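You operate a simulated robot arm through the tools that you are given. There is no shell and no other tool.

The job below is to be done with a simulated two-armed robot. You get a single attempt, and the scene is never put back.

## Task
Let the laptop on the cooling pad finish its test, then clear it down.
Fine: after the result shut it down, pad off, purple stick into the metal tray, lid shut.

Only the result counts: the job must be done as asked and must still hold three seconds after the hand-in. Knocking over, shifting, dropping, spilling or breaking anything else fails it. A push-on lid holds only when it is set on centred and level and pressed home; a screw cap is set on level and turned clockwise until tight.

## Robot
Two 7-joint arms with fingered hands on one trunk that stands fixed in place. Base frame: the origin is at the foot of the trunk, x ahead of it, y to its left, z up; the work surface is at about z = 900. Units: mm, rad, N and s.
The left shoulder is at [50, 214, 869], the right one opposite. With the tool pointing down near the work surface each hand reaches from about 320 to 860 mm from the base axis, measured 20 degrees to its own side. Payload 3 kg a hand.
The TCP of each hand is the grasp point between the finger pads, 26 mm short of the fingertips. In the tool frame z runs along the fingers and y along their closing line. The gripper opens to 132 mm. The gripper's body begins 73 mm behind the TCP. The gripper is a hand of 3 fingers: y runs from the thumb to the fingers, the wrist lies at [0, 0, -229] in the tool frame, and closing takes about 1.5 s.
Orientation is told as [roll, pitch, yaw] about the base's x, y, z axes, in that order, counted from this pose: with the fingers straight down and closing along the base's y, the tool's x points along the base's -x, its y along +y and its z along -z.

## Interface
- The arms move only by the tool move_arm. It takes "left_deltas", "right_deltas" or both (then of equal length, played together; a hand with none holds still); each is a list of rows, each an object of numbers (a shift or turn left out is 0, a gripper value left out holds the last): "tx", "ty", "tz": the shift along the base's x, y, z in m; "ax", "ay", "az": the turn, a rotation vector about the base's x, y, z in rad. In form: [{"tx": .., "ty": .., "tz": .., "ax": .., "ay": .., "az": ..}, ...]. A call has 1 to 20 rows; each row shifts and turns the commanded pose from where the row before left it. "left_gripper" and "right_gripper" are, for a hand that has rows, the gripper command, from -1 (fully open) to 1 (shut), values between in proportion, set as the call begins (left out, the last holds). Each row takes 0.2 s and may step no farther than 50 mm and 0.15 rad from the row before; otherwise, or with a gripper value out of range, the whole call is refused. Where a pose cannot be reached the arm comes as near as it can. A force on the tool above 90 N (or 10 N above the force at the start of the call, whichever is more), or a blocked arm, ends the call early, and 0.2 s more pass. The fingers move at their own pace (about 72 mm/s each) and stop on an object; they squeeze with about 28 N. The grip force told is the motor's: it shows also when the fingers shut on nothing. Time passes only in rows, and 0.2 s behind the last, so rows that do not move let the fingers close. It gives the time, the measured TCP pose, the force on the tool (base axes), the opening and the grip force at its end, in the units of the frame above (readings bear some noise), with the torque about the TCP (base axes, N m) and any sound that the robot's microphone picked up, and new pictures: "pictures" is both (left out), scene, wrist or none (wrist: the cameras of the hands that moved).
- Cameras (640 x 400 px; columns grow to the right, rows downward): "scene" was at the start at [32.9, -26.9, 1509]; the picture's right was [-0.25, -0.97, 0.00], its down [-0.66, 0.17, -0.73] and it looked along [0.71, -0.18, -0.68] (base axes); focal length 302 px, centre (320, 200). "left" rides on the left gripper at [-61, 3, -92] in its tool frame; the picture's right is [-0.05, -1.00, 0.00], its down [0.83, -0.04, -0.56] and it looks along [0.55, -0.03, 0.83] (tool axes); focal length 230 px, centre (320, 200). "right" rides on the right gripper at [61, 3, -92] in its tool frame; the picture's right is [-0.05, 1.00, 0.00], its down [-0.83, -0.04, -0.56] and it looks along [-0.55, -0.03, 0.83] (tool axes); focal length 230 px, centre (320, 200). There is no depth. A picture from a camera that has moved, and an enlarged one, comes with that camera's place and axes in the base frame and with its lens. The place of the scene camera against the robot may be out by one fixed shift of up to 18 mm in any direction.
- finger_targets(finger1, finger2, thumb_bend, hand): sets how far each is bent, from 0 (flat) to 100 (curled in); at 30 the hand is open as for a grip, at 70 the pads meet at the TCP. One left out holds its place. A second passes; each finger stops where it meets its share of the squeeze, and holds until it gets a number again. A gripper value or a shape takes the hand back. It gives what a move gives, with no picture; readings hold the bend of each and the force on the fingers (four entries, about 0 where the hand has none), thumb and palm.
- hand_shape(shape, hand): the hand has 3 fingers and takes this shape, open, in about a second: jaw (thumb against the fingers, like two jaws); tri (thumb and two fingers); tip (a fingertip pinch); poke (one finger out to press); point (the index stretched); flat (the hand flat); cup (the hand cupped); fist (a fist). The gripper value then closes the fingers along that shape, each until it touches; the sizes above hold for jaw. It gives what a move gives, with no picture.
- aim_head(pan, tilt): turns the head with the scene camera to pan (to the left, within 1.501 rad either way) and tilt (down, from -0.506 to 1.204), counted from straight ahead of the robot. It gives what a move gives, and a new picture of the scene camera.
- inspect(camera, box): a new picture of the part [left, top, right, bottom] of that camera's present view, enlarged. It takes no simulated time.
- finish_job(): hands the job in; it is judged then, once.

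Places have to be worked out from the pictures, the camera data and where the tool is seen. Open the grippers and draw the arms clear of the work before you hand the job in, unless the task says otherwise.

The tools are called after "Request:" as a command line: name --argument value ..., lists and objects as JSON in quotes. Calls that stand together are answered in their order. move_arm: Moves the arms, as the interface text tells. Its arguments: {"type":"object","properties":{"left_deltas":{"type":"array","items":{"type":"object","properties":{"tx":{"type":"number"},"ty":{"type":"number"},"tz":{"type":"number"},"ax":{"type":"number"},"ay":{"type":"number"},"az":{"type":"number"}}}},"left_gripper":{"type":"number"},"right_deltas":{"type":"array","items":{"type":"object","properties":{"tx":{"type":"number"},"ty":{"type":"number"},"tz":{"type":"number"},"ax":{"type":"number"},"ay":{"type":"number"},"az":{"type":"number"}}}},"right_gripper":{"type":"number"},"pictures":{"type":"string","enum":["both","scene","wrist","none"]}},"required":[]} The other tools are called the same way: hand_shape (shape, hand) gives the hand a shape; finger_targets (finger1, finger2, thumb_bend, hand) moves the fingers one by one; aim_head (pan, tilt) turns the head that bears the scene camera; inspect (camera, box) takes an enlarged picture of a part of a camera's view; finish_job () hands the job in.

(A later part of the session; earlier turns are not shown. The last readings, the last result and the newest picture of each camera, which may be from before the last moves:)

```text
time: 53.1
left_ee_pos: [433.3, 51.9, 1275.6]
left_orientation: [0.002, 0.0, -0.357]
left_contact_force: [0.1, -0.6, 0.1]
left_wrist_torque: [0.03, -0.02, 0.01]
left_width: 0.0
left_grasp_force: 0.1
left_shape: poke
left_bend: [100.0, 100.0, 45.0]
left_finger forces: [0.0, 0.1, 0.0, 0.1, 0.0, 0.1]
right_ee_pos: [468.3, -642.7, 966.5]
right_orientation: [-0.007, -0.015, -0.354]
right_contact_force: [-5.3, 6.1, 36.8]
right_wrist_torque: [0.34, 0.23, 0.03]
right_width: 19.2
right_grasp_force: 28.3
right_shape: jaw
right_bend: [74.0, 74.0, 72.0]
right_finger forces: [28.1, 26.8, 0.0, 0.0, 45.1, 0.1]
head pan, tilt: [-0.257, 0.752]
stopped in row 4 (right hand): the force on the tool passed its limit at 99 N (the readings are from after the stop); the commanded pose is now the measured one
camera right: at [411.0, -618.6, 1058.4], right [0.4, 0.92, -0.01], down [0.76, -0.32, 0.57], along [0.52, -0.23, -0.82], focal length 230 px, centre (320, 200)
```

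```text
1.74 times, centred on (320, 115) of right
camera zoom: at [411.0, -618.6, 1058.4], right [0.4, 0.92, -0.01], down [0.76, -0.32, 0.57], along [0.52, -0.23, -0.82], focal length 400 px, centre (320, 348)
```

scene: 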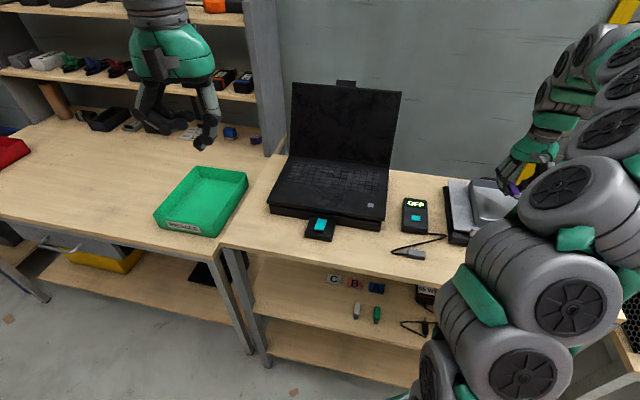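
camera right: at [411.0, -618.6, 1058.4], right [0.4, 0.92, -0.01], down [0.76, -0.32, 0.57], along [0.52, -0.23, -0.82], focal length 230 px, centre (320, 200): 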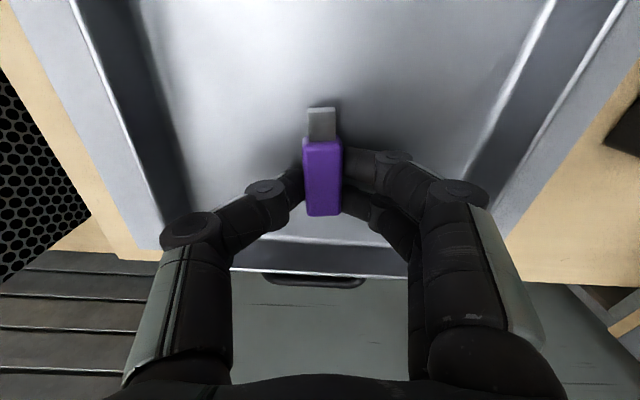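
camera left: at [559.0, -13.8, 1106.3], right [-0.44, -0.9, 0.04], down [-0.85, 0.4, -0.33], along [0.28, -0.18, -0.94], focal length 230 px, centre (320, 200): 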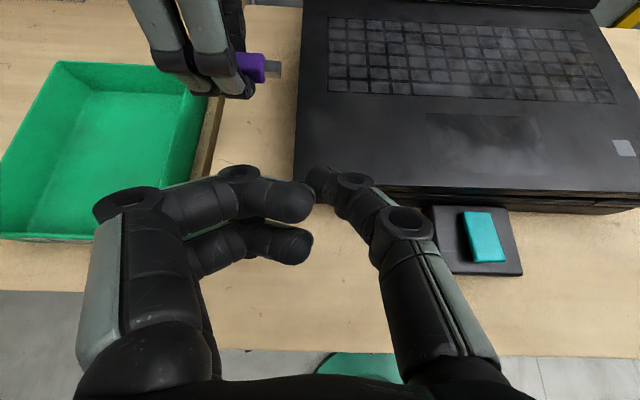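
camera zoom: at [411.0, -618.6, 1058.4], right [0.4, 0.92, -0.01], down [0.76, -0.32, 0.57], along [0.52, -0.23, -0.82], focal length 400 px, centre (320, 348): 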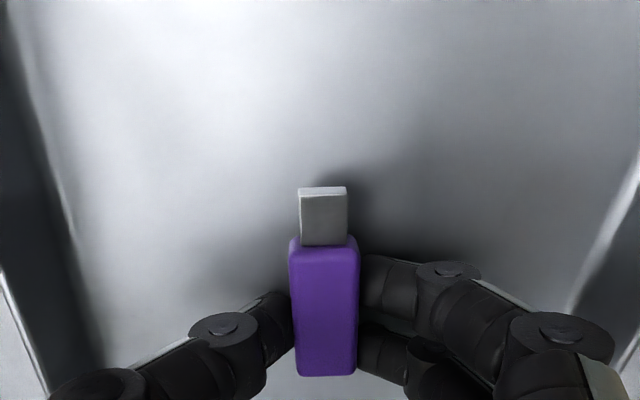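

The tray floor was higher than I judged (contact at TCP z ≈ 967; the call stopped itself). I relieve the pressure by rising 3 mm and check.

Request:
move_arm --right_deltas '[{"tz": 0.002}, {"tz": 0.001}, {}]' --pictures "both"

Request:
inspect --camera "scene" --box '[430, 150, 600, 280]'

```text
time: 53.9
left_ee_pos: [433.2, 51.8, 1276.7]
left_orientation: [0.002, -0.002, -0.356]
left_contact_force: [0.1, 0.1, -0.1]
left_wrist_torque: [-0.02, -0.05, -0.01]
left_width: 0.3
left_grasp_force: 0.0
left_shape: poke
left_bend: [100.0, 100.0, 45.0]
left_finger forces: [0.1, 0.0, 0.0, 0.0, 0.0, 0.0]
right_ee_pos: [467.6, -642.3, 967.3]
right_orientation: [-0.006, -0.012, -0.356]
right_contact_force: [2.0, 3.8, 20.9]
right_wrist_torque: [0.21, -0.01, -0.05]
right_width: 18.8
right_grasp_force: 28.5
right_shape: jaw
right_bend: [74.0, 73.0, 72.0]
right_finger forces: [22.8, 22.3, 0.0, 0.1, 35.5, 0.0]
head pan, tilt: [-0.257, 0.752]
camera right: at [411.0, -619.0, 1059.0], right [0.39, 0.92, 0.0], down [0.76, -0.32, 0.56], along [0.52, -0.23, -0.83], focal length 230 px, centre (320, 200)
```

scene: 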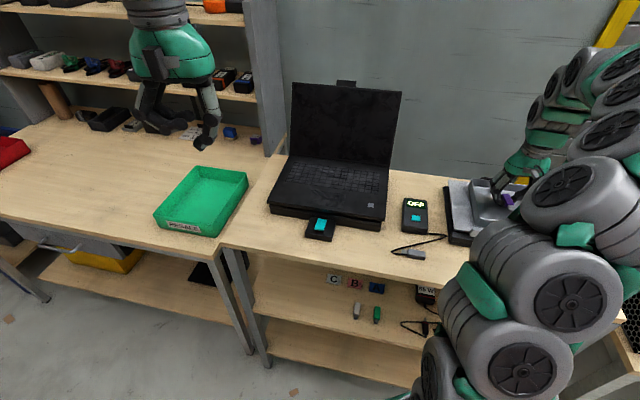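
right: 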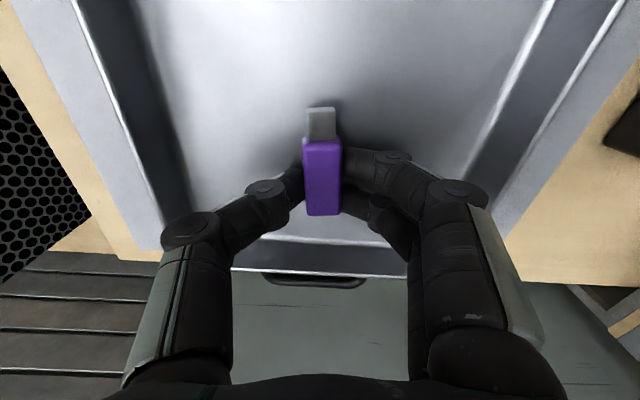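

```text
3.08 times, centred on (515, 215) of scene
camera zoom: at [32.7, -26.5, 1509.0], right [-0.25, -0.97, 0.0], down [-0.66, 0.17, -0.73], along [0.71, -0.18, -0.68], focal length 930 px, centre (-280, 154)
```

zoom: 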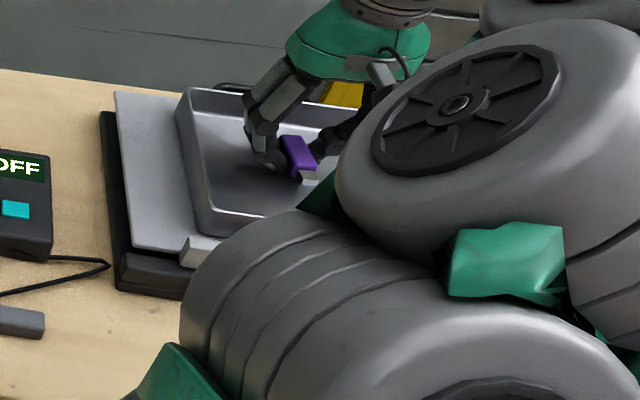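

The tray hasn't moved (its corners are at the same pixels). Force is down to 21 N; I rise 2 mm more, then open the hand gently.

Request:
move_arm --right_deltas '[{"tz": 0.002}, {}, {}]' --pictures "none"

Request:
move_arm --right_deltas '[{}, {}, {}, {}]' --right_gripper 0.3 --pictures "wrist"

```text
time: 54.7
left_ee_pos: [433.8, 52.2, 1275.6]
left_orientation: [0.001, -0.002, -0.358]
left_contact_force: [-1.0, 0.3, -0.8]
left_wrist_torque: [-0.01, -0.01, 0.0]
left_width: 0.1
left_grasp_force: 0.1
left_shape: poke
left_bend: [100.0, 100.0, 45.0]
left_finger forces: [0.0, 0.0, 0.0, 0.0, 0.0, 0.0]
right_ee_pos: [467.8, -644.0, 969.1]
right_orientation: [-0.006, -0.011, -0.354]
right_contact_force: [0.3, -0.2, 1.1]
right_wrist_torque: [0.02, 0.01, 0.03]
right_width: 16.1
right_grasp_force: 27.6
right_shape: jaw
right_bend: [73.0, 72.0, 71.0]
right_finger forces: [12.9, 13.4, 0.0, 0.1, 26.3, 0.0]
head pan, tilt: [-0.257, 0.752]
```

```text
time: 55.7
left_ee_pos: [434.3, 52.3, 1275.6]
left_orientation: [0.0, -0.001, -0.357]
left_contact_force: [0.1, -0.2, -1.1]
left_wrist_torque: [-0.02, 0.01, -0.01]
left_width: 0.1
left_grasp_force: 0.1
left_shape: poke
left_bend: [100.0, 100.0, 45.0]
left_finger forces: [0.0, 0.1, 0.0, 0.1, 0.0, 0.0]
right_ee_pos: [467.6, -643.4, 969.1]
right_orientation: [-0.004, -0.009, -0.356]
right_contact_force: [-0.8, -0.1, 1.0]
right_wrist_torque: [-0.02, -0.01, -0.01]
right_width: 45.9
right_grasp_force: 0.1
right_shape: jaw
right_bend: [74.0, 74.0, 70.0]
right_finger forces: [0.7, 0.0, 0.0, 0.0, 0.1, 0.0]
head pan, tilt: [-0.257, 0.752]
camera right: at [411.3, -619.4, 1060.9], right [0.4, 0.92, 0.0], down [0.76, -0.32, 0.56], along [0.52, -0.23, -0.83], focal length 230 px, centre (320, 200)
```

right: 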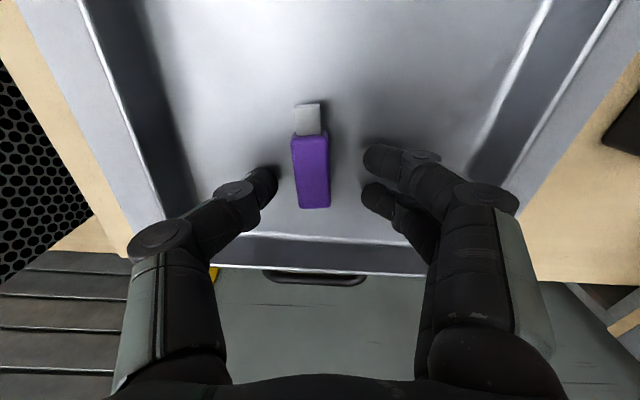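

The stick now lies flat in the metal tray, released. I lift the hand straight up out of the tray.

Request:
move_arm --right_deltas '[{"tz": 0.02}, {"tz": 0.03}, {"tz": 0.04}, {"tz": 0.045}, {"tz": 0.045}, {}]' --pictures "both"

Request:
inspect --camera "right" --box '[150, 0, 490, 230]'

Request:
inspect --camera "scene" --box '[255, 70, 435, 250]'

```text
time: 57.1
left_ee_pos: [433.4, 52.2, 1275.3]
left_orientation: [0.002, -0.001, -0.357]
left_contact_force: [0.9, -0.2, -0.3]
left_wrist_torque: [-0.01, 0.03, -0.02]
left_width: 0.1
left_grasp_force: 0.1
left_shape: poke
left_bend: [100.0, 100.0, 45.0]
left_finger forces: [0.1, 0.2, 0.0, 0.0, 0.1, 0.1]
right_ee_pos: [464.8, -644.6, 1150.1]
right_orientation: [-0.005, -0.011, -0.356]
right_contact_force: [-0.7, 0.3, 0.1]
right_wrist_torque: [-0.01, 0.0, 0.0]
right_width: 45.8
right_grasp_force: 0.1
right_shape: jaw
right_bend: [74.0, 74.0, 70.0]
right_finger forces: [0.1, 0.1, 0.0, 0.0, 0.0, 0.0]
head pan, tilt: [-0.257, 0.752]
camera right: at [409.9, -620.3, 1241.0], right [0.39, 0.92, 0.0], down [0.76, -0.32, 0.56], along [0.52, -0.23, -0.83], focal length 230 px, centre (320, 200)
```

scene: 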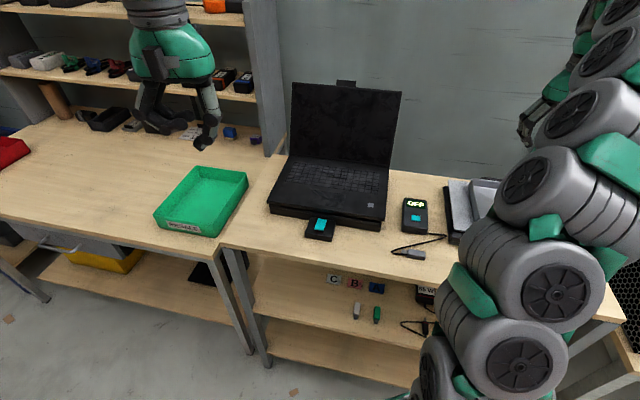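
right: 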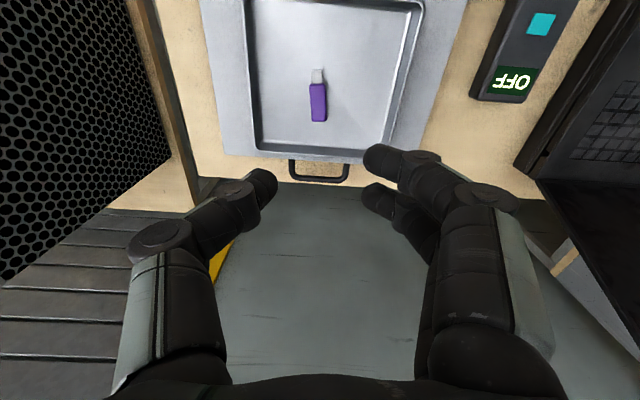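

```text
1.74 times, centred on (320, 115) of right
camera zoom: at [409.9, -620.3, 1241.0], right [0.39, 0.92, 0.0], down [0.76, -0.32, 0.56], along [0.52, -0.23, -0.83], focal length 400 px, centre (320, 348)
```

zoom: 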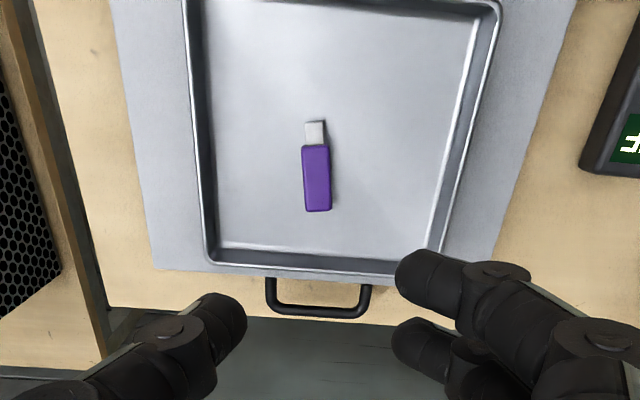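

```text
2.22 times, centred on (345, 160) of scene
camera zoom: at [32.9, -26.8, 1509.0], right [-0.25, -0.97, 0.0], down [-0.66, 0.17, -0.73], along [0.71, -0.18, -0.68], focal length 672 px, centre (264, 289)
```

zoom: 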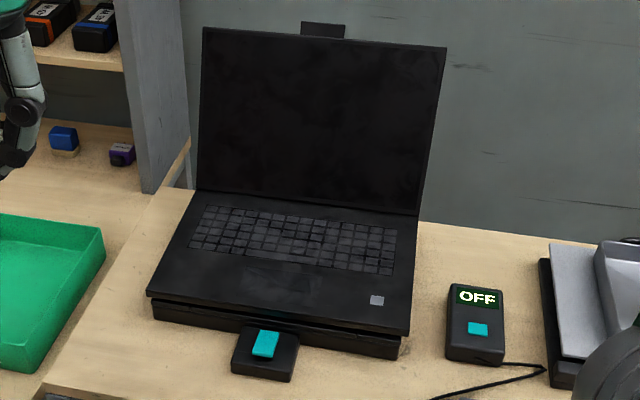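

The stick rests in the middle of the metal tray. I compare the laptop's pose with the same enlarged view from the start.

Request:
inspect --camera "scene" --box '[255, 160, 395, 250]'

Request:
inspect --camera "scene" --box '[280, 75, 410, 165]'

```text
4.44 times, centred on (325, 205) of scene
camera zoom: at [32.9, -26.8, 1509.0], right [-0.25, -0.97, 0.0], down [-0.66, 0.17, -0.73], along [0.71, -0.18, -0.68], focal length 1343 px, centre (298, 178)
```

zoom: 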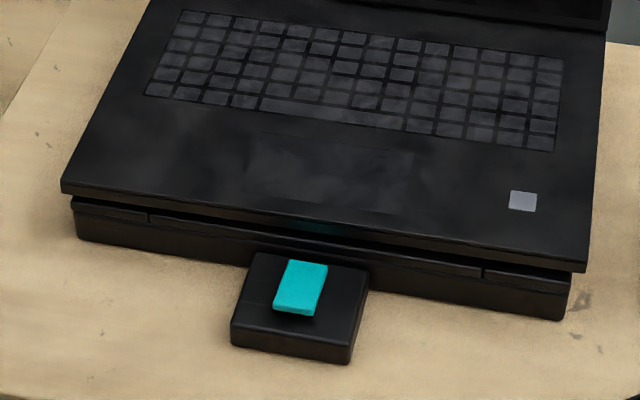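

```text
4.44 times, centred on (345, 120) of scene
camera zoom: at [32.9, -26.8, 1509.0], right [-0.25, -0.97, 0.0], down [-0.66, 0.17, -0.73], along [0.71, -0.18, -0.68], focal length 1343 px, centre (209, 556)
```

zoom: 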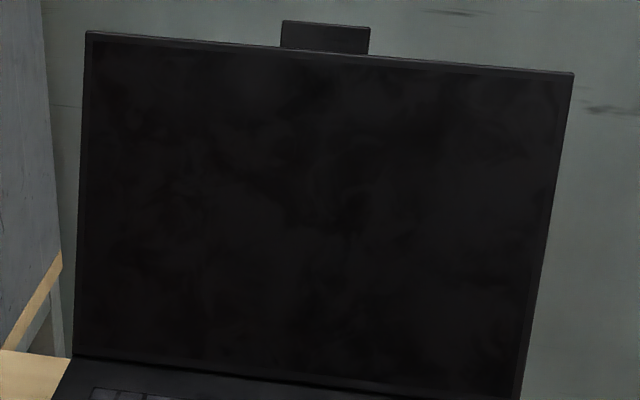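

The laptop sits within a millimetre or two of where it started. Now the lid: I make a poke shape and swing the right hand to in front of the screen, turning to yaw ≈ 1.085 so the thumb will be on the far (screen-back) side.

Request:
hand_shape --shape "poke" --hand "right"

Request:
move_arm --right_deltas '[{"tx": 0.0135, "ty": 0.0395, "az": 0.144}, {"tx": 0.0135, "ty": 0.0395, "az": 0.144}, {"tx": 0.0135, "ty": 0.0395, "az": 0.144}, {"tx": 0.0135, "ty": 0.0395, "az": 0.144}, {"tx": 0.0135, "ty": 0.0395, "az": 0.144}, {"tx": 0.0135, "ty": 0.0395, "az": 0.144}, {"tx": 0.0135, "ty": 0.0395, "az": 0.144}, {"tx": 0.0135, "ty": 0.0395, "az": 0.144}, {"tx": 0.0135, "ty": 0.0395, "az": 0.144}, {"tx": 0.0135, "ty": 0.0395, "az": 0.144}, {}]' --pictures "both"

```text
time: 58.0
left_ee_pos: [433.7, 50.9, 1275.5]
left_orientation: [0.002, -0.002, -0.358]
left_contact_force: [-0.9, 0.1, 0.2]
left_wrist_torque: [-0.05, 0.02, 0.01]
left_width: 0.0
left_grasp_force: 0.0
left_shape: poke
left_bend: [100.0, 100.0, 45.0]
left_finger forces: [0.1, 0.1, 0.1, 0.0, 0.1, 0.1]
right_ee_pos: [465.5, -644.3, 1149.1]
right_orientation: [-0.006, -0.011, -0.355]
right_contact_force: [0.1, -0.2, -0.4]
right_wrist_torque: [0.03, -0.03, 0.02]
right_width: 0.0
right_grasp_force: 0.1
right_shape: poke
right_bend: [100.0, 100.0, 45.0]
right_finger forces: [0.0, 0.0, 0.0, 0.0, 0.1, 0.0]
head pan, tilt: [-0.257, 0.752]
```

```text
time: 60.4
left_ee_pos: [433.6, 50.5, 1276.2]
left_orientation: [0.001, -0.004, -0.355]
left_contact_force: [-0.5, -1.0, 0.0]
left_wrist_torque: [-0.01, -0.01, 0.0]
left_width: 0.1
left_grasp_force: 0.0
left_shape: poke
left_bend: [100.0, 100.0, 45.0]
left_finger forces: [0.1, 0.0, 0.1, 0.0, 0.0, 0.1]
right_ee_pos: [600.3, -248.3, 1151.6]
right_orientation: [-0.005, -0.013, 1.088]
right_contact_force: [-0.4, -0.1, 0.3]
right_wrist_torque: [0.01, 0.03, 0.02]
right_width: 0.1
right_grasp_force: 0.0
right_shape: poke
right_bend: [100.0, 100.0, 45.0]
right_finger forces: [0.0, 0.1, 0.0, 0.0, 0.1, 0.0]
head pan, tilt: [-0.257, 0.752]
camera right: at [570.0, -303.5, 1242.5], right [-0.86, 0.51, -0.01], down [0.42, 0.71, 0.56], along [0.29, 0.48, -0.83], focal length 230 px, centre (320, 200)
```

scene: 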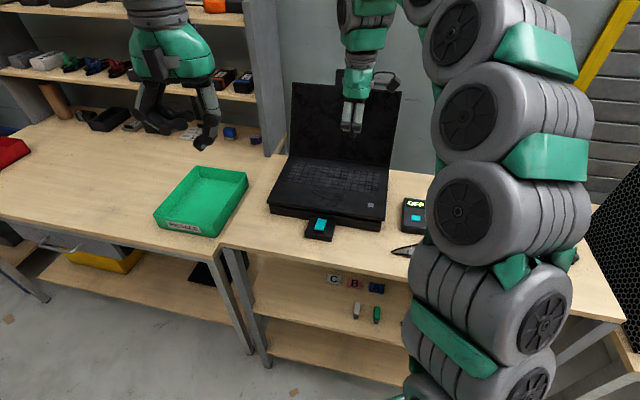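
right: 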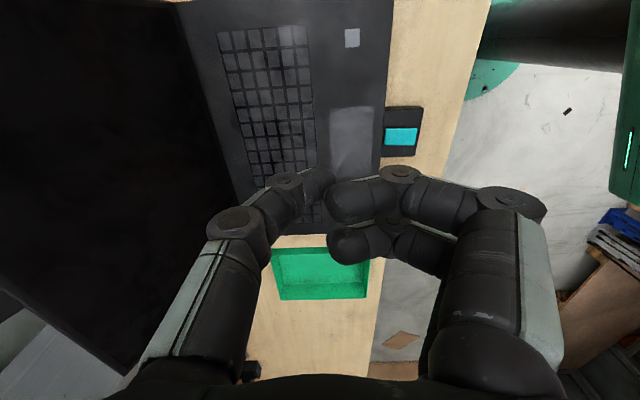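

The hand is in front of the screen. I now tilt it 45° forward while rising, so that the thumb can go over the top edge of the lid near its centre.

Request:
move_arm --right_deltas '[{"tx": 0.01, "tz": 0.013, "ax": -0.0611, "ay": -0.1157}, {"tx": 0.015, "tz": 0.013, "ax": -0.0611, "ay": -0.1157}, {"tx": 0.015, "tz": 0.013, "ax": -0.0611, "ay": -0.1157}, {"tx": 0.015, "tz": 0.013, "ax": -0.0611, "ay": -0.1157}, {"tx": 0.015, "tz": 0.013, "ax": -0.0611, "ay": -0.1157}, {"tx": 0.015, "tz": 0.013, "ax": -0.0611, "ay": -0.1157}, {}]' --pictures "both"

Request:
inspect --camera "scene" --box '[270, 30, 450, 170]'

```text
time: 62.0
left_ee_pos: [434.0, 51.6, 1276.0]
left_orientation: [0.003, -0.001, -0.358]
left_contact_force: [-0.2, -0.2, -0.1]
left_wrist_torque: [-0.01, -0.01, 0.01]
left_width: 0.2
left_grasp_force: 0.1
left_shape: poke
left_bend: [100.0, 100.0, 45.0]
left_finger forces: [0.1, 0.1, 0.0, 0.0, 0.0, 0.1]
right_ee_pos: [688.6, -246.2, 1226.1]
right_orientation: [-0.79, -0.007, 1.094]
right_contact_force: [-1.0, 1.1, 0.4]
right_wrist_torque: [0.02, 0.02, 0.01]
right_width: 0.0
right_grasp_force: 0.1
right_shape: poke
right_bend: [100.0, 100.0, 45.0]
right_finger forces: [0.0, 0.1, 0.0, 0.0, 0.0, 0.0]
head pan, tilt: [-0.257, 0.752]
camera right: at [601.5, -270.7, 1289.7], right [-0.6, 0.37, -0.71], down [0.06, 0.9, 0.43], along [0.8, 0.21, -0.56], focal length 230 px, centre (320, 200)
```

scene: 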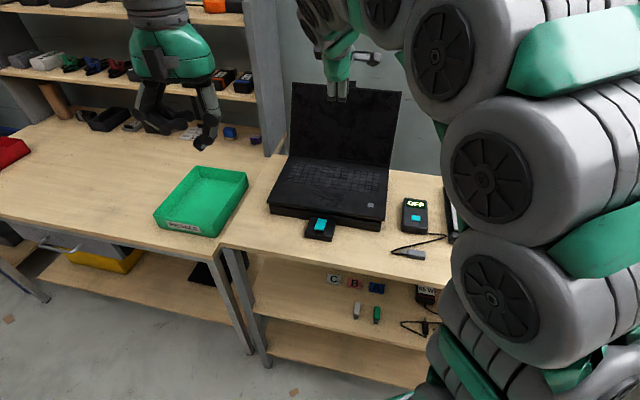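
right: 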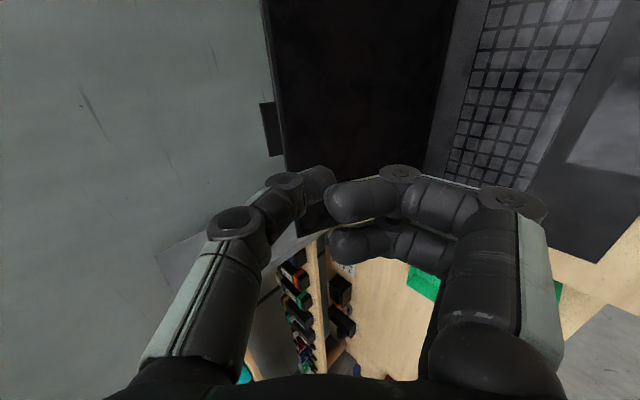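

```text
2.86 times, centred on (360, 100) of scene
camera zoom: at [32.9, -26.9, 1509.0], right [-0.25, -0.97, 0.0], down [-0.66, 0.17, -0.73], along [0.71, -0.18, -0.68], focal length 863 px, centre (206, 486)
```

zoom: 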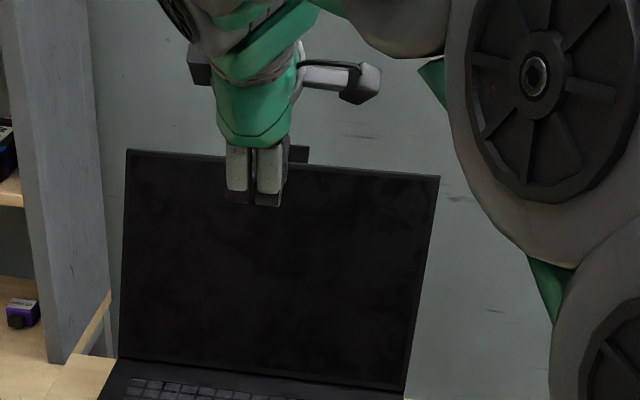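

This view shows the lid edge-on with its top tab. I zoom in to locate the top edge relative to the thumb.

Request:
inspect --camera "right" --box '[200, 60, 440, 210]'

Request:
inspect --camera "right" --box '[220, 0, 340, 80]'

```text
2.67 times, centred on (320, 135) of right
camera zoom: at [601.5, -270.7, 1289.7], right [-0.6, 0.37, -0.71], down [0.06, 0.9, 0.43], along [0.8, 0.21, -0.56], focal length 614 px, centre (320, 373)
```

zoom: 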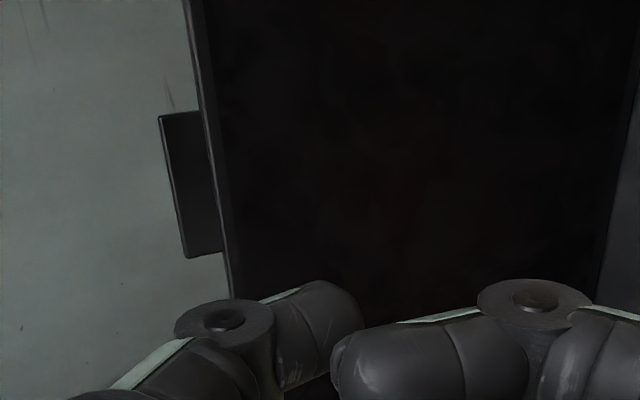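

```text
5.00 times, centred on (280, 40) of right
camera zoom: at [601.5, -270.7, 1289.7], right [-0.6, 0.37, -0.71], down [0.06, 0.9, 0.43], along [0.8, 0.21, -0.56], focal length 1150 px, centre (520, 1000)
```

zoom: 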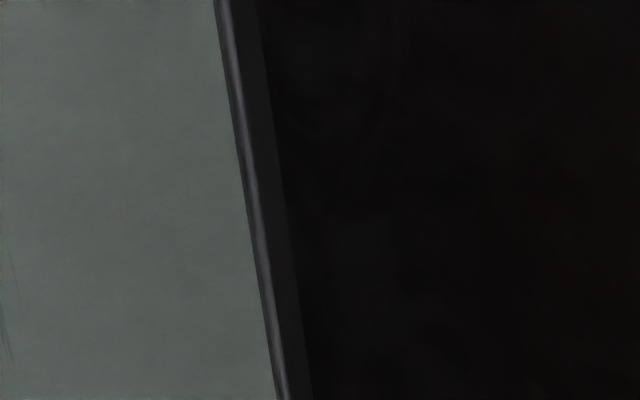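

Triangulation puts the top of the lid at its centre near (780, -297, 1174), about 90 mm ahead of and 37 mm below the thumb tip. I advance 60 mm at this height and look again.

Request:
move_arm --right_deltas '[{"tx": 0.0177, "ty": -0.0093, "tz": 0.003}, {"tx": 0.0177, "ty": -0.0093, "tz": 0.002}, {"tx": 0.0177, "ty": -0.0093}, {}]' --pictures "both"

Request:
inspect --camera "right" --box '[200, 60, 440, 210]'

Request:
inspect --camera "scene" --box '[290, 40, 410, 130]'

```text
time: 63.0
left_ee_pos: [434.9, 52.1, 1276.1]
left_orientation: [0.001, -0.002, -0.358]
left_contact_force: [0.1, 0.5, -0.1]
left_wrist_torque: [-0.01, 0.02, 0.03]
left_width: 0.2
left_grasp_force: 0.0
left_shape: poke
left_bend: [100.0, 100.0, 45.0]
left_finger forces: [0.1, 0.1, 0.1, 0.0, 0.0, 0.0]
right_ee_pos: [741.8, -272.5, 1232.4]
right_orientation: [-0.791, -0.007, 1.094]
right_contact_force: [0.0, 0.2, 0.3]
right_wrist_torque: [0.02, -0.01, -0.01]
right_width: 0.0
right_grasp_force: 0.1
right_shape: poke
right_bend: [100.0, 100.0, 45.0]
right_finger forces: [0.0, 0.0, 0.0, 0.0, 0.0, 0.0]
head pan, tilt: [-0.257, 0.752]
camera right: at [653.4, -296.9, 1294.1], right [-0.6, 0.37, -0.71], down [0.06, 0.9, 0.43], along [0.8, 0.22, -0.56], focal length 230 px, centre (320, 200)
```

scene: 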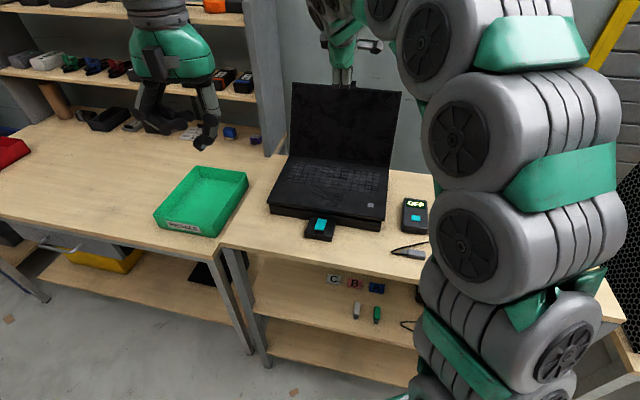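
right: 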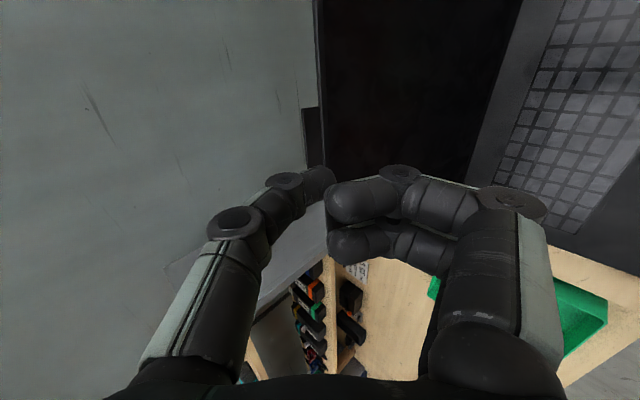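

```text
2.67 times, centred on (320, 135) of right
camera zoom: at [653.4, -296.9, 1294.1], right [-0.6, 0.37, -0.71], down [0.06, 0.9, 0.43], along [0.8, 0.22, -0.56], focal length 614 px, centre (320, 373)
```

zoom: 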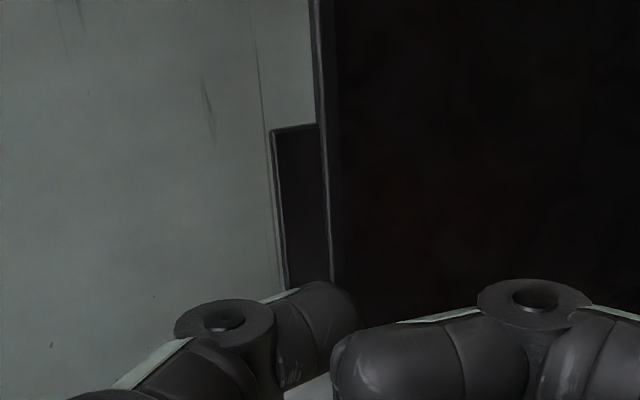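

```text
4.44 times, centred on (350, 85) of scene
camera zoom: at [32.9, -26.9, 1509.0], right [-0.25, -0.97, 0.0], down [-0.66, 0.17, -0.73], along [0.71, -0.18, -0.68], focal length 1343 px, centre (187, 711)
```

zoom: 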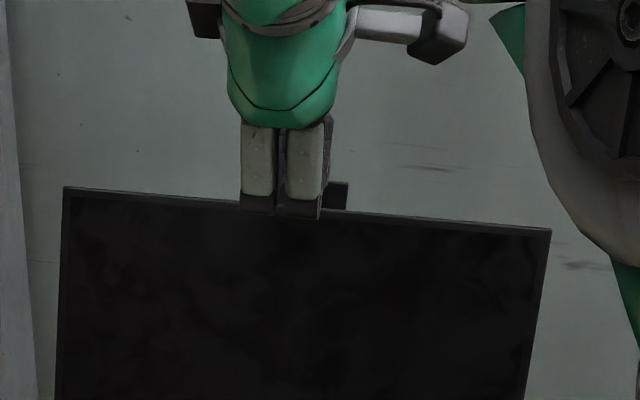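

Two wrist views now agree: lid top centre ≈ (812, -303, 1155). To avoid the tab and stay within reach I'll hook about 65 mm right of centre: I shift right and lower to 25 mm above the edge, still in front of the lid.

Request:
move_arm --right_deltas '[{"tx": -0.01, "ty": -0.0193, "tz": -0.01}, {"tx": -0.01, "ty": -0.0193, "tz": -0.012}, {"tx": -0.01, "ty": -0.0193, "tz": -0.012}, {}]' --pictures "wrist"

Request:
inspect --camera "right" --box '[200, 60, 440, 210]'

Request:
inspect --camera "scene" --box '[290, 40, 410, 130]'

```text
time: 64.0
left_ee_pos: [434.5, 52.5, 1275.1]
left_orientation: [0.001, -0.001, -0.358]
left_contact_force: [0.6, -0.4, -0.2]
left_wrist_torque: [-0.02, -0.03, 0.01]
left_width: 0.0
left_grasp_force: 0.0
left_shape: poke
left_bend: [100.0, 100.0, 45.0]
left_finger forces: [0.1, 0.1, 0.0, 0.0, 0.0, 0.0]
right_ee_pos: [710.9, -333.0, 1197.3]
right_orientation: [-0.79, -0.008, 1.091]
right_contact_force: [0.4, 0.7, 0.2]
right_wrist_torque: [0.02, -0.01, 0.03]
right_width: 0.0
right_grasp_force: 0.1
right_shape: poke
right_bend: [100.0, 100.0, 45.0]
right_finger forces: [0.0, 0.1, 0.0, 0.1, 0.0, 0.0]
head pan, tilt: [-0.257, 0.752]
camera right: at [623.5, -358.0, 1260.1], right [-0.6, 0.37, -0.71], down [0.06, 0.9, 0.43], along [0.8, 0.21, -0.56], focal length 230 px, centre (320, 200)
```

right: 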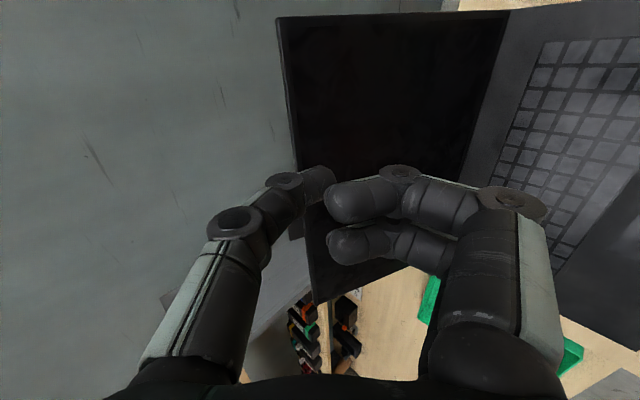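

```text
2.67 times, centred on (320, 135) of right
camera zoom: at [623.5, -358.0, 1260.1], right [-0.6, 0.37, -0.71], down [0.06, 0.9, 0.43], along [0.8, 0.21, -0.56], focal length 614 px, centre (320, 373)
```

zoom: 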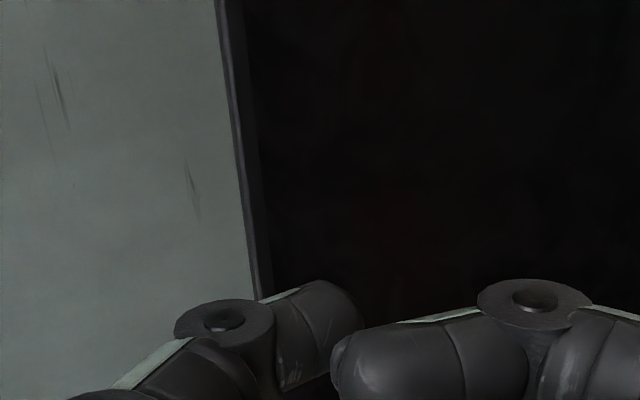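

```text
4.44 times, centred on (350, 85) of scene
camera zoom: at [32.9, -26.9, 1509.0], right [-0.25, -0.97, 0.0], down [-0.66, 0.17, -0.73], along [0.71, -0.18, -0.68], focal length 1343 px, centre (187, 711)
```

zoom: 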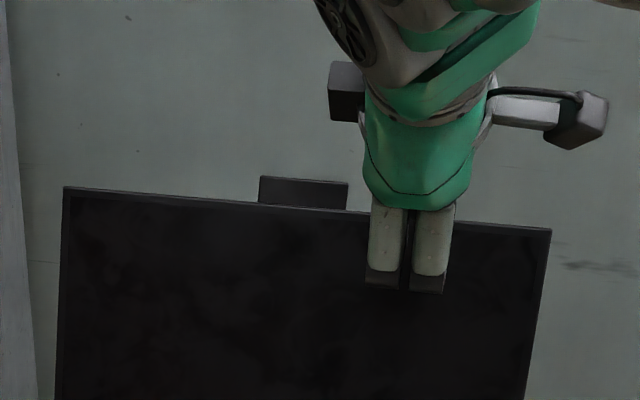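

The lid's right corner projects where expected, confirming the edge at z ≈ 1155. I move forward 80 mm over the top edge so that the thumb is behind the lid, keeping about 20 mm of clearance.

Request:
move_arm --right_deltas '[{"tx": 0.0178, "ty": -0.0092, "tz": -0.004}, {"tx": 0.0178, "ty": -0.0092, "tz": -0.003}, {"tx": 0.0178, "ty": -0.0092}, {"tx": 0.0178, "ty": -0.0092}, {}]' --pictures "wrist"

Request:
inspect --camera "right" --box '[200, 60, 440, 210]'

Request:
inspect --camera "scene" --box '[290, 40, 410, 130]'

```text
time: 65.2
left_ee_pos: [433.5, 52.5, 1276.0]
left_orientation: [0.002, -0.001, -0.357]
left_contact_force: [-0.5, 0.0, 0.2]
left_wrist_torque: [0.03, 0.01, -0.01]
left_width: 0.0
left_grasp_force: 0.0
left_shape: poke
left_bend: [100.0, 100.0, 45.0]
left_finger forces: [0.0, 0.1, 0.0, 0.0, 0.0, 0.0]
right_ee_pos: [782.4, -369.7, 1192.1]
right_orientation: [-0.791, -0.007, 1.095]
right_contact_force: [-0.5, -0.1, 0.2]
right_wrist_torque: [0.01, -0.03, 0.03]
right_width: 0.1
right_grasp_force: 0.0
right_shape: poke
right_bend: [100.0, 100.0, 45.0]
right_finger forces: [0.1, 0.0, 0.1, 0.0, 0.1, 0.1]
head pan, tilt: [-0.257, 0.752]
camera right: at [694.5, -393.5, 1254.4], right [-0.6, 0.37, -0.71], down [0.06, 0.9, 0.43], along [0.8, 0.22, -0.56], focal length 230 px, centre (320, 200)
```

right: 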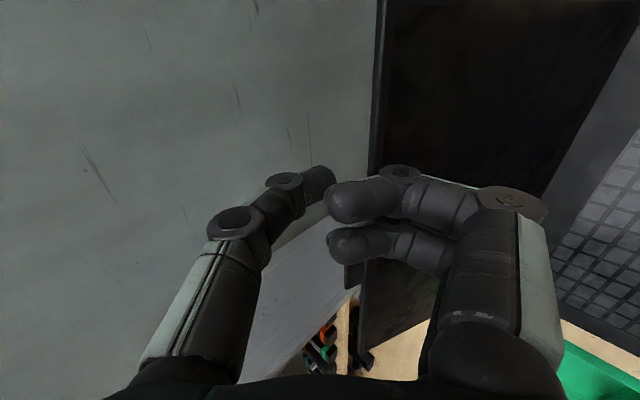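

```text
2.67 times, centred on (320, 135) of right
camera zoom: at [694.5, -393.5, 1254.4], right [-0.6, 0.37, -0.71], down [0.06, 0.9, 0.43], along [0.8, 0.22, -0.56], focal length 614 px, centre (320, 373)
```

zoom: 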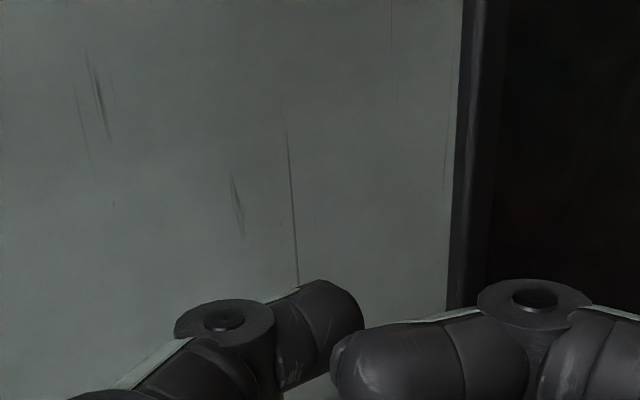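

```text
4.44 times, centred on (350, 85) of scene
camera zoom: at [32.9, -26.9, 1509.0], right [-0.25, -0.97, 0.0], down [-0.66, 0.17, -0.73], along [0.71, -0.18, -0.68], focal length 1343 px, centre (187, 711)
```

zoom: 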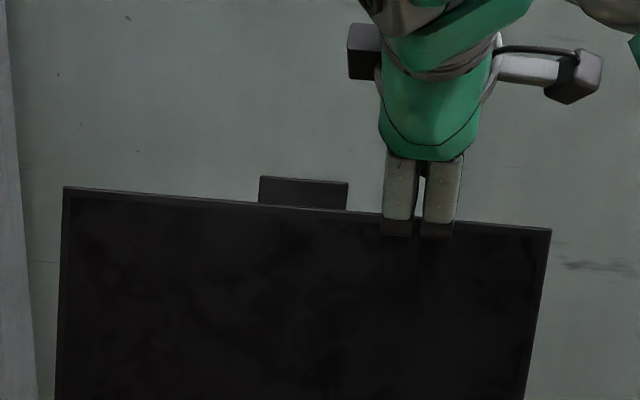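

The thumb is now about 20 mm behind the lid and 20 mm above its edge. I ease back 4 mm to centre the lid in the gap between thumb and curled fingers, then lower 30 mm while watching the force.

Request:
move_arm --right_deltas '[{"tx": -0.0035, "ty": 0.0018, "tz": -0.008}, {"tz": -0.008}, {"tz": -0.008}, {"tz": -0.006}, {}]' --pictures "both"

Request:
inspect --camera "right" --box '[200, 60, 440, 260]'

Request:
inspect --camera "scene" --box '[280, 40, 420, 240]'

```text
time: 66.4
left_ee_pos: [434.3, 51.7, 1276.2]
left_orientation: [0.001, -0.002, -0.356]
left_contact_force: [0.5, 0.1, 0.4]
left_wrist_torque: [0.02, -0.02, 0.01]
left_width: 0.0
left_grasp_force: 0.0
left_shape: poke
left_bend: [100.0, 100.0, 45.0]
left_finger forces: [0.1, 0.1, 0.1, 0.0, 0.1, 0.0]
right_ee_pos: [778.0, -367.8, 1158.8]
right_orientation: [-0.79, -0.008, 1.092]
right_contact_force: [1.9, -0.8, 0.9]
right_wrist_torque: [-0.02, -0.04, 0.02]
right_width: 0.0
right_grasp_force: 0.0
right_shape: poke
right_bend: [100.0, 100.0, 45.0]
right_finger forces: [0.1, 0.1, 0.1, 0.1, 2.7, 0.0]
head pan, tilt: [-0.257, 0.752]
camera right: at [690.7, -392.8, 1222.8], right [-0.6, 0.37, -0.71], down [0.06, 0.9, 0.43], along [0.8, 0.22, -0.56], focal length 230 px, centre (320, 200)
```

scene: 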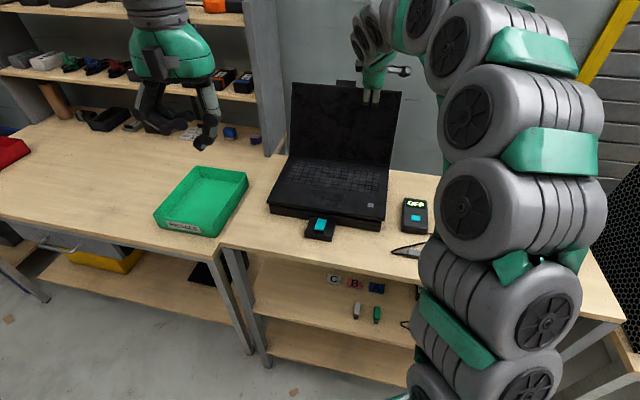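
right: 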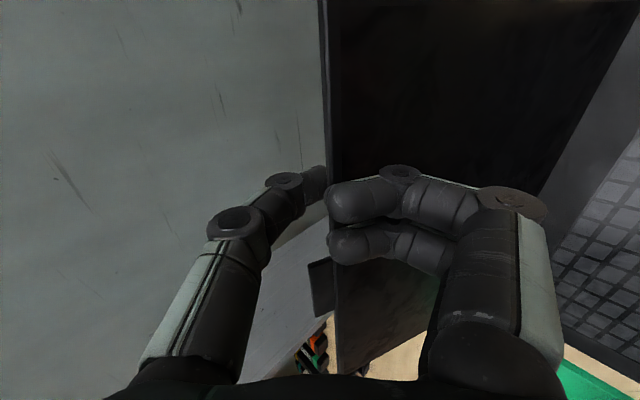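

```text
2.00 times, centred on (320, 160) of right
camera zoom: at [690.7, -392.8, 1222.8], right [-0.6, 0.37, -0.71], down [0.06, 0.9, 0.43], along [0.8, 0.22, -0.56], focal length 460 px, centre (320, 280)
```

zoom: 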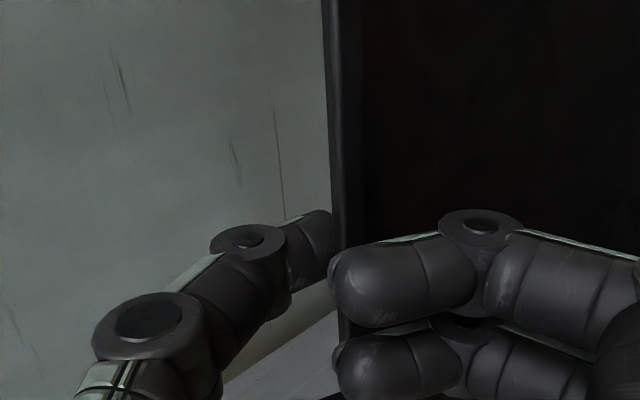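

```text
2.00 times, centred on (350, 140) of scene
camera zoom: at [32.9, -26.9, 1509.0], right [-0.25, -0.97, 0.0], down [-0.66, 0.17, -0.73], along [0.71, -0.18, -0.68], focal length 604 px, centre (260, 320)
```

zoom: 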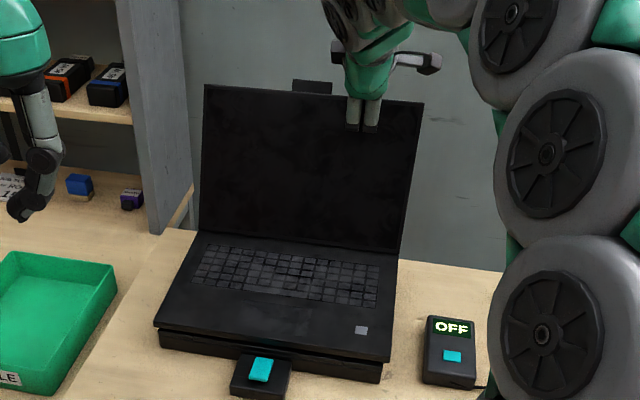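

The lid edge is now in the gap with the thumb touching its back (2.7 N). I pull toward the front along the lid's arc, 20 mm in small steps, and check that the base doesn't slide.

Request:
move_arm --right_deltas '[{"tx": -0.0044, "ty": 0.0023, "tz": 0.001}, {"tx": -0.0044, "ty": 0.0023, "tz": 0.001}, {"tx": -0.0044, "ty": 0.0023, "tz": 0.001}, {"tx": -0.0044, "ty": 0.0023, "tz": 0.001}, {}]' --pictures "wrist"

Request:
inspect --camera "scene" --box '[255, 160, 395, 250]'

Request:
inspect --camera "right" --box '[200, 60, 440, 260]'

Request:
inspect --camera "scene" --box '[280, 40, 420, 240]'

```text
time: 67.6
left_ee_pos: [432.7, 52.3, 1275.8]
left_orientation: [0.002, -0.001, -0.356]
left_contact_force: [-0.5, 0.4, 0.3]
left_wrist_torque: [-0.02, 0.01, 0.01]
left_width: 0.3
left_grasp_force: 0.2
left_shape: poke
left_bend: [100.0, 100.0, 45.0]
left_finger forces: [0.0, 0.0, 0.0, 0.0, 0.0, 0.0]
right_ee_pos: [760.7, -359.4, 1166.0]
right_orientation: [-0.791, -0.008, 1.094]
right_contact_force: [0.8, -2.2, 0.4]
right_wrist_torque: [-0.01, -0.03, -0.02]
right_width: 0.0
right_grasp_force: 0.0
right_shape: poke
right_bend: [100.0, 100.0, 45.0]
right_finger forces: [0.0, 0.0, 0.0, 0.0, 2.0, 0.0]
head pan, tilt: [-0.257, 0.752]
camera right: at [672.8, -382.6, 1228.9], right [-0.6, 0.37, -0.71], down [0.06, 0.9, 0.43], along [0.8, 0.22, -0.56], focal length 230 px, centre (320, 200)
```

right: 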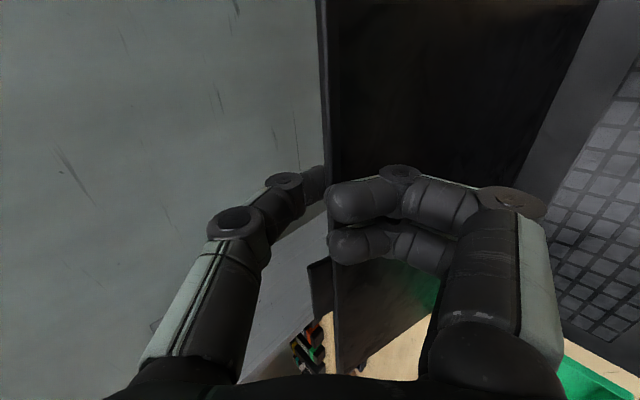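

```text
4.44 times, centred on (325, 205) of scene
camera zoom: at [32.9, -26.9, 1509.0], right [-0.25, -0.97, 0.0], down [-0.66, 0.17, -0.73], along [0.71, -0.18, -0.68], focal length 1343 px, centre (298, 178)
```

zoom: 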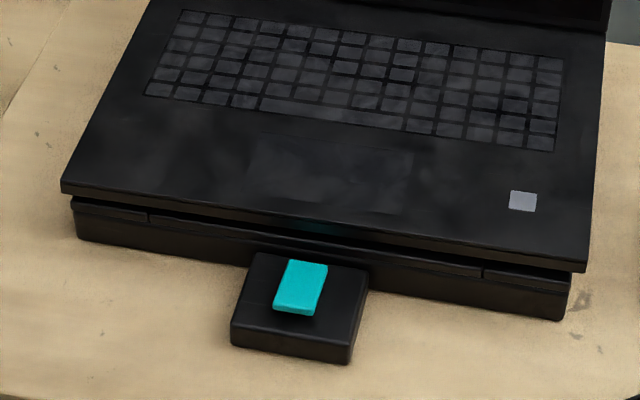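

```text
2.00 times, centred on (320, 160) of right
camera zoom: at [672.8, -382.6, 1228.9], right [-0.6, 0.37, -0.71], down [0.06, 0.9, 0.43], along [0.8, 0.22, -0.56], focal length 460 px, centre (320, 280)
```

zoom: 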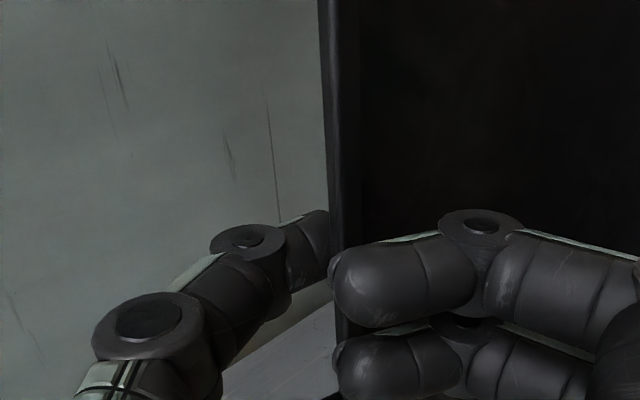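

```text
2.00 times, centred on (350, 140) of scene
camera zoom: at [32.9, -26.9, 1509.0], right [-0.25, -0.97, 0.0], down [-0.66, 0.17, -0.73], along [0.71, -0.18, -0.68], focal length 604 px, centre (260, 320)
```

zoom: 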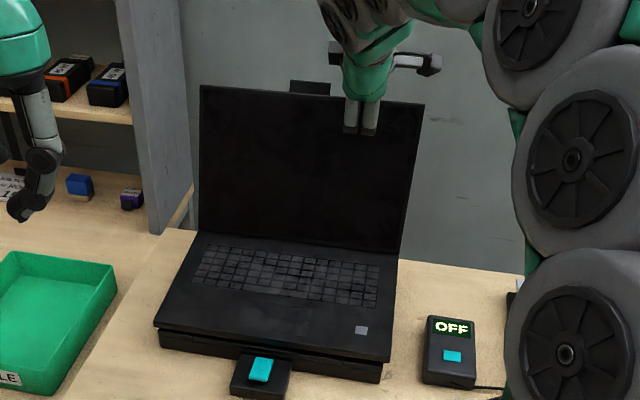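

Only about 2 N is needed, the lid follows the thumb, and the base has not moved. I continue along the arc, past vertical, in small rows.

Request:
move_arm --right_deltas '[{"tx": -0.0081, "ty": 0.0043, "tz": 0.0012}, {"tx": -0.0081, "ty": 0.0043, "tz": 0.0012}, {"tx": -0.0082, "ty": 0.0043, "tz": 0.0004}, {"tx": -0.0082, "ty": 0.0043, "tz": 0.0004}, {"tx": -0.0082, "ty": 0.0043, "tz": -0.0004}, {"tx": -0.0082, "ty": 0.0043, "tz": -0.0004}, {}]' --pictures "wrist"

Request:
inspect --camera "scene" --box '[255, 160, 395, 250]'

Request:
inspect --camera "right" --box '[200, 60, 440, 260]'

Request:
inspect --camera "scene" --box '[280, 40, 420, 240]'

```text
time: 69.2
left_ee_pos: [434.7, 51.6, 1276.1]
left_orientation: [0.002, -0.003, -0.358]
left_contact_force: [1.0, 0.2, 0.4]
left_wrist_torque: [0.01, 0.0, -0.03]
left_width: 0.0
left_grasp_force: 0.1
left_shape: poke
left_bend: [100.0, 100.0, 45.0]
left_finger forces: [0.0, 0.0, 0.0, 0.1, 0.0, 0.1]
right_ee_pos: [711.5, -332.9, 1166.6]
right_orientation: [-0.788, -0.007, 1.092]
right_contact_force: [0.9, -0.4, 0.9]
right_wrist_torque: [-0.02, -0.01, 0.02]
right_width: 0.0
right_grasp_force: 0.1
right_shape: poke
right_bend: [100.0, 100.0, 45.0]
right_finger forces: [0.1, 0.0, 0.0, 0.1, 1.4, 0.0]
head pan, tilt: [-0.257, 0.752]
camera right: at [623.1, -357.7, 1229.3], right [-0.6, 0.37, -0.71], down [0.06, 0.9, 0.43], along [0.8, 0.21, -0.56], focal length 230 px, centre (320, 200)
```

right: 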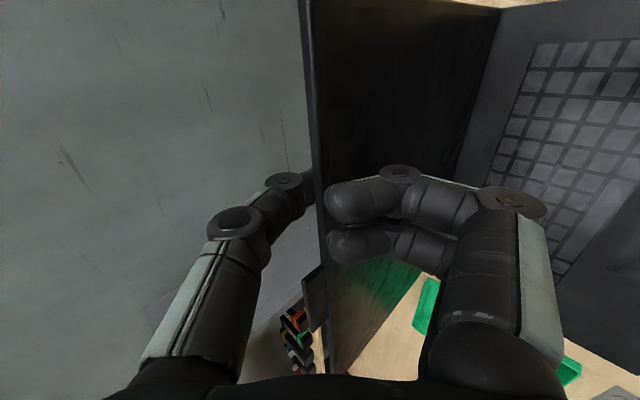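

```text
4.44 times, centred on (325, 205) of scene
camera zoom: at [32.9, -26.9, 1509.0], right [-0.25, -0.97, 0.0], down [-0.66, 0.17, -0.73], along [0.71, -0.18, -0.68], focal length 1343 px, centre (298, 178)
```

zoom: 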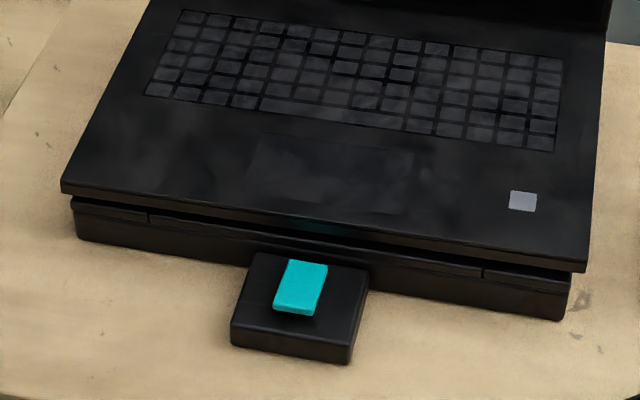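

```text
2.00 times, centred on (320, 160) of right
camera zoom: at [623.1, -357.7, 1229.3], right [-0.6, 0.37, -0.71], down [0.06, 0.9, 0.43], along [0.8, 0.21, -0.56], focal length 460 px, centre (320, 280)
```

zoom: 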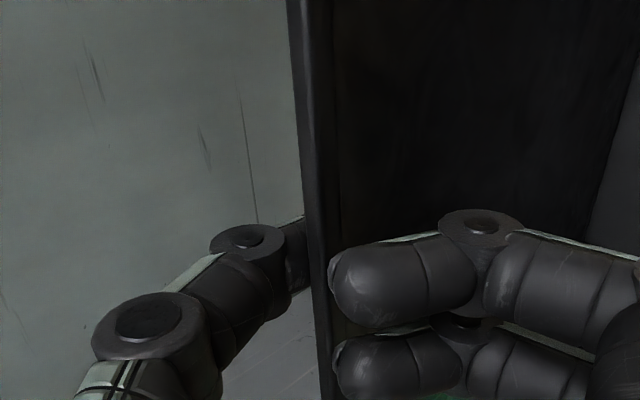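

```text
2.00 times, centred on (350, 140) of scene
camera zoom: at [32.9, -26.9, 1509.0], right [-0.25, -0.97, 0.0], down [-0.66, 0.17, -0.73], along [0.71, -0.18, -0.68], focal length 604 px, centre (260, 320)
```

zoom: 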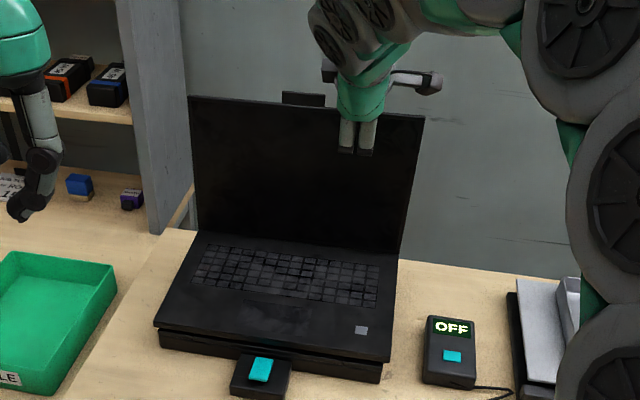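

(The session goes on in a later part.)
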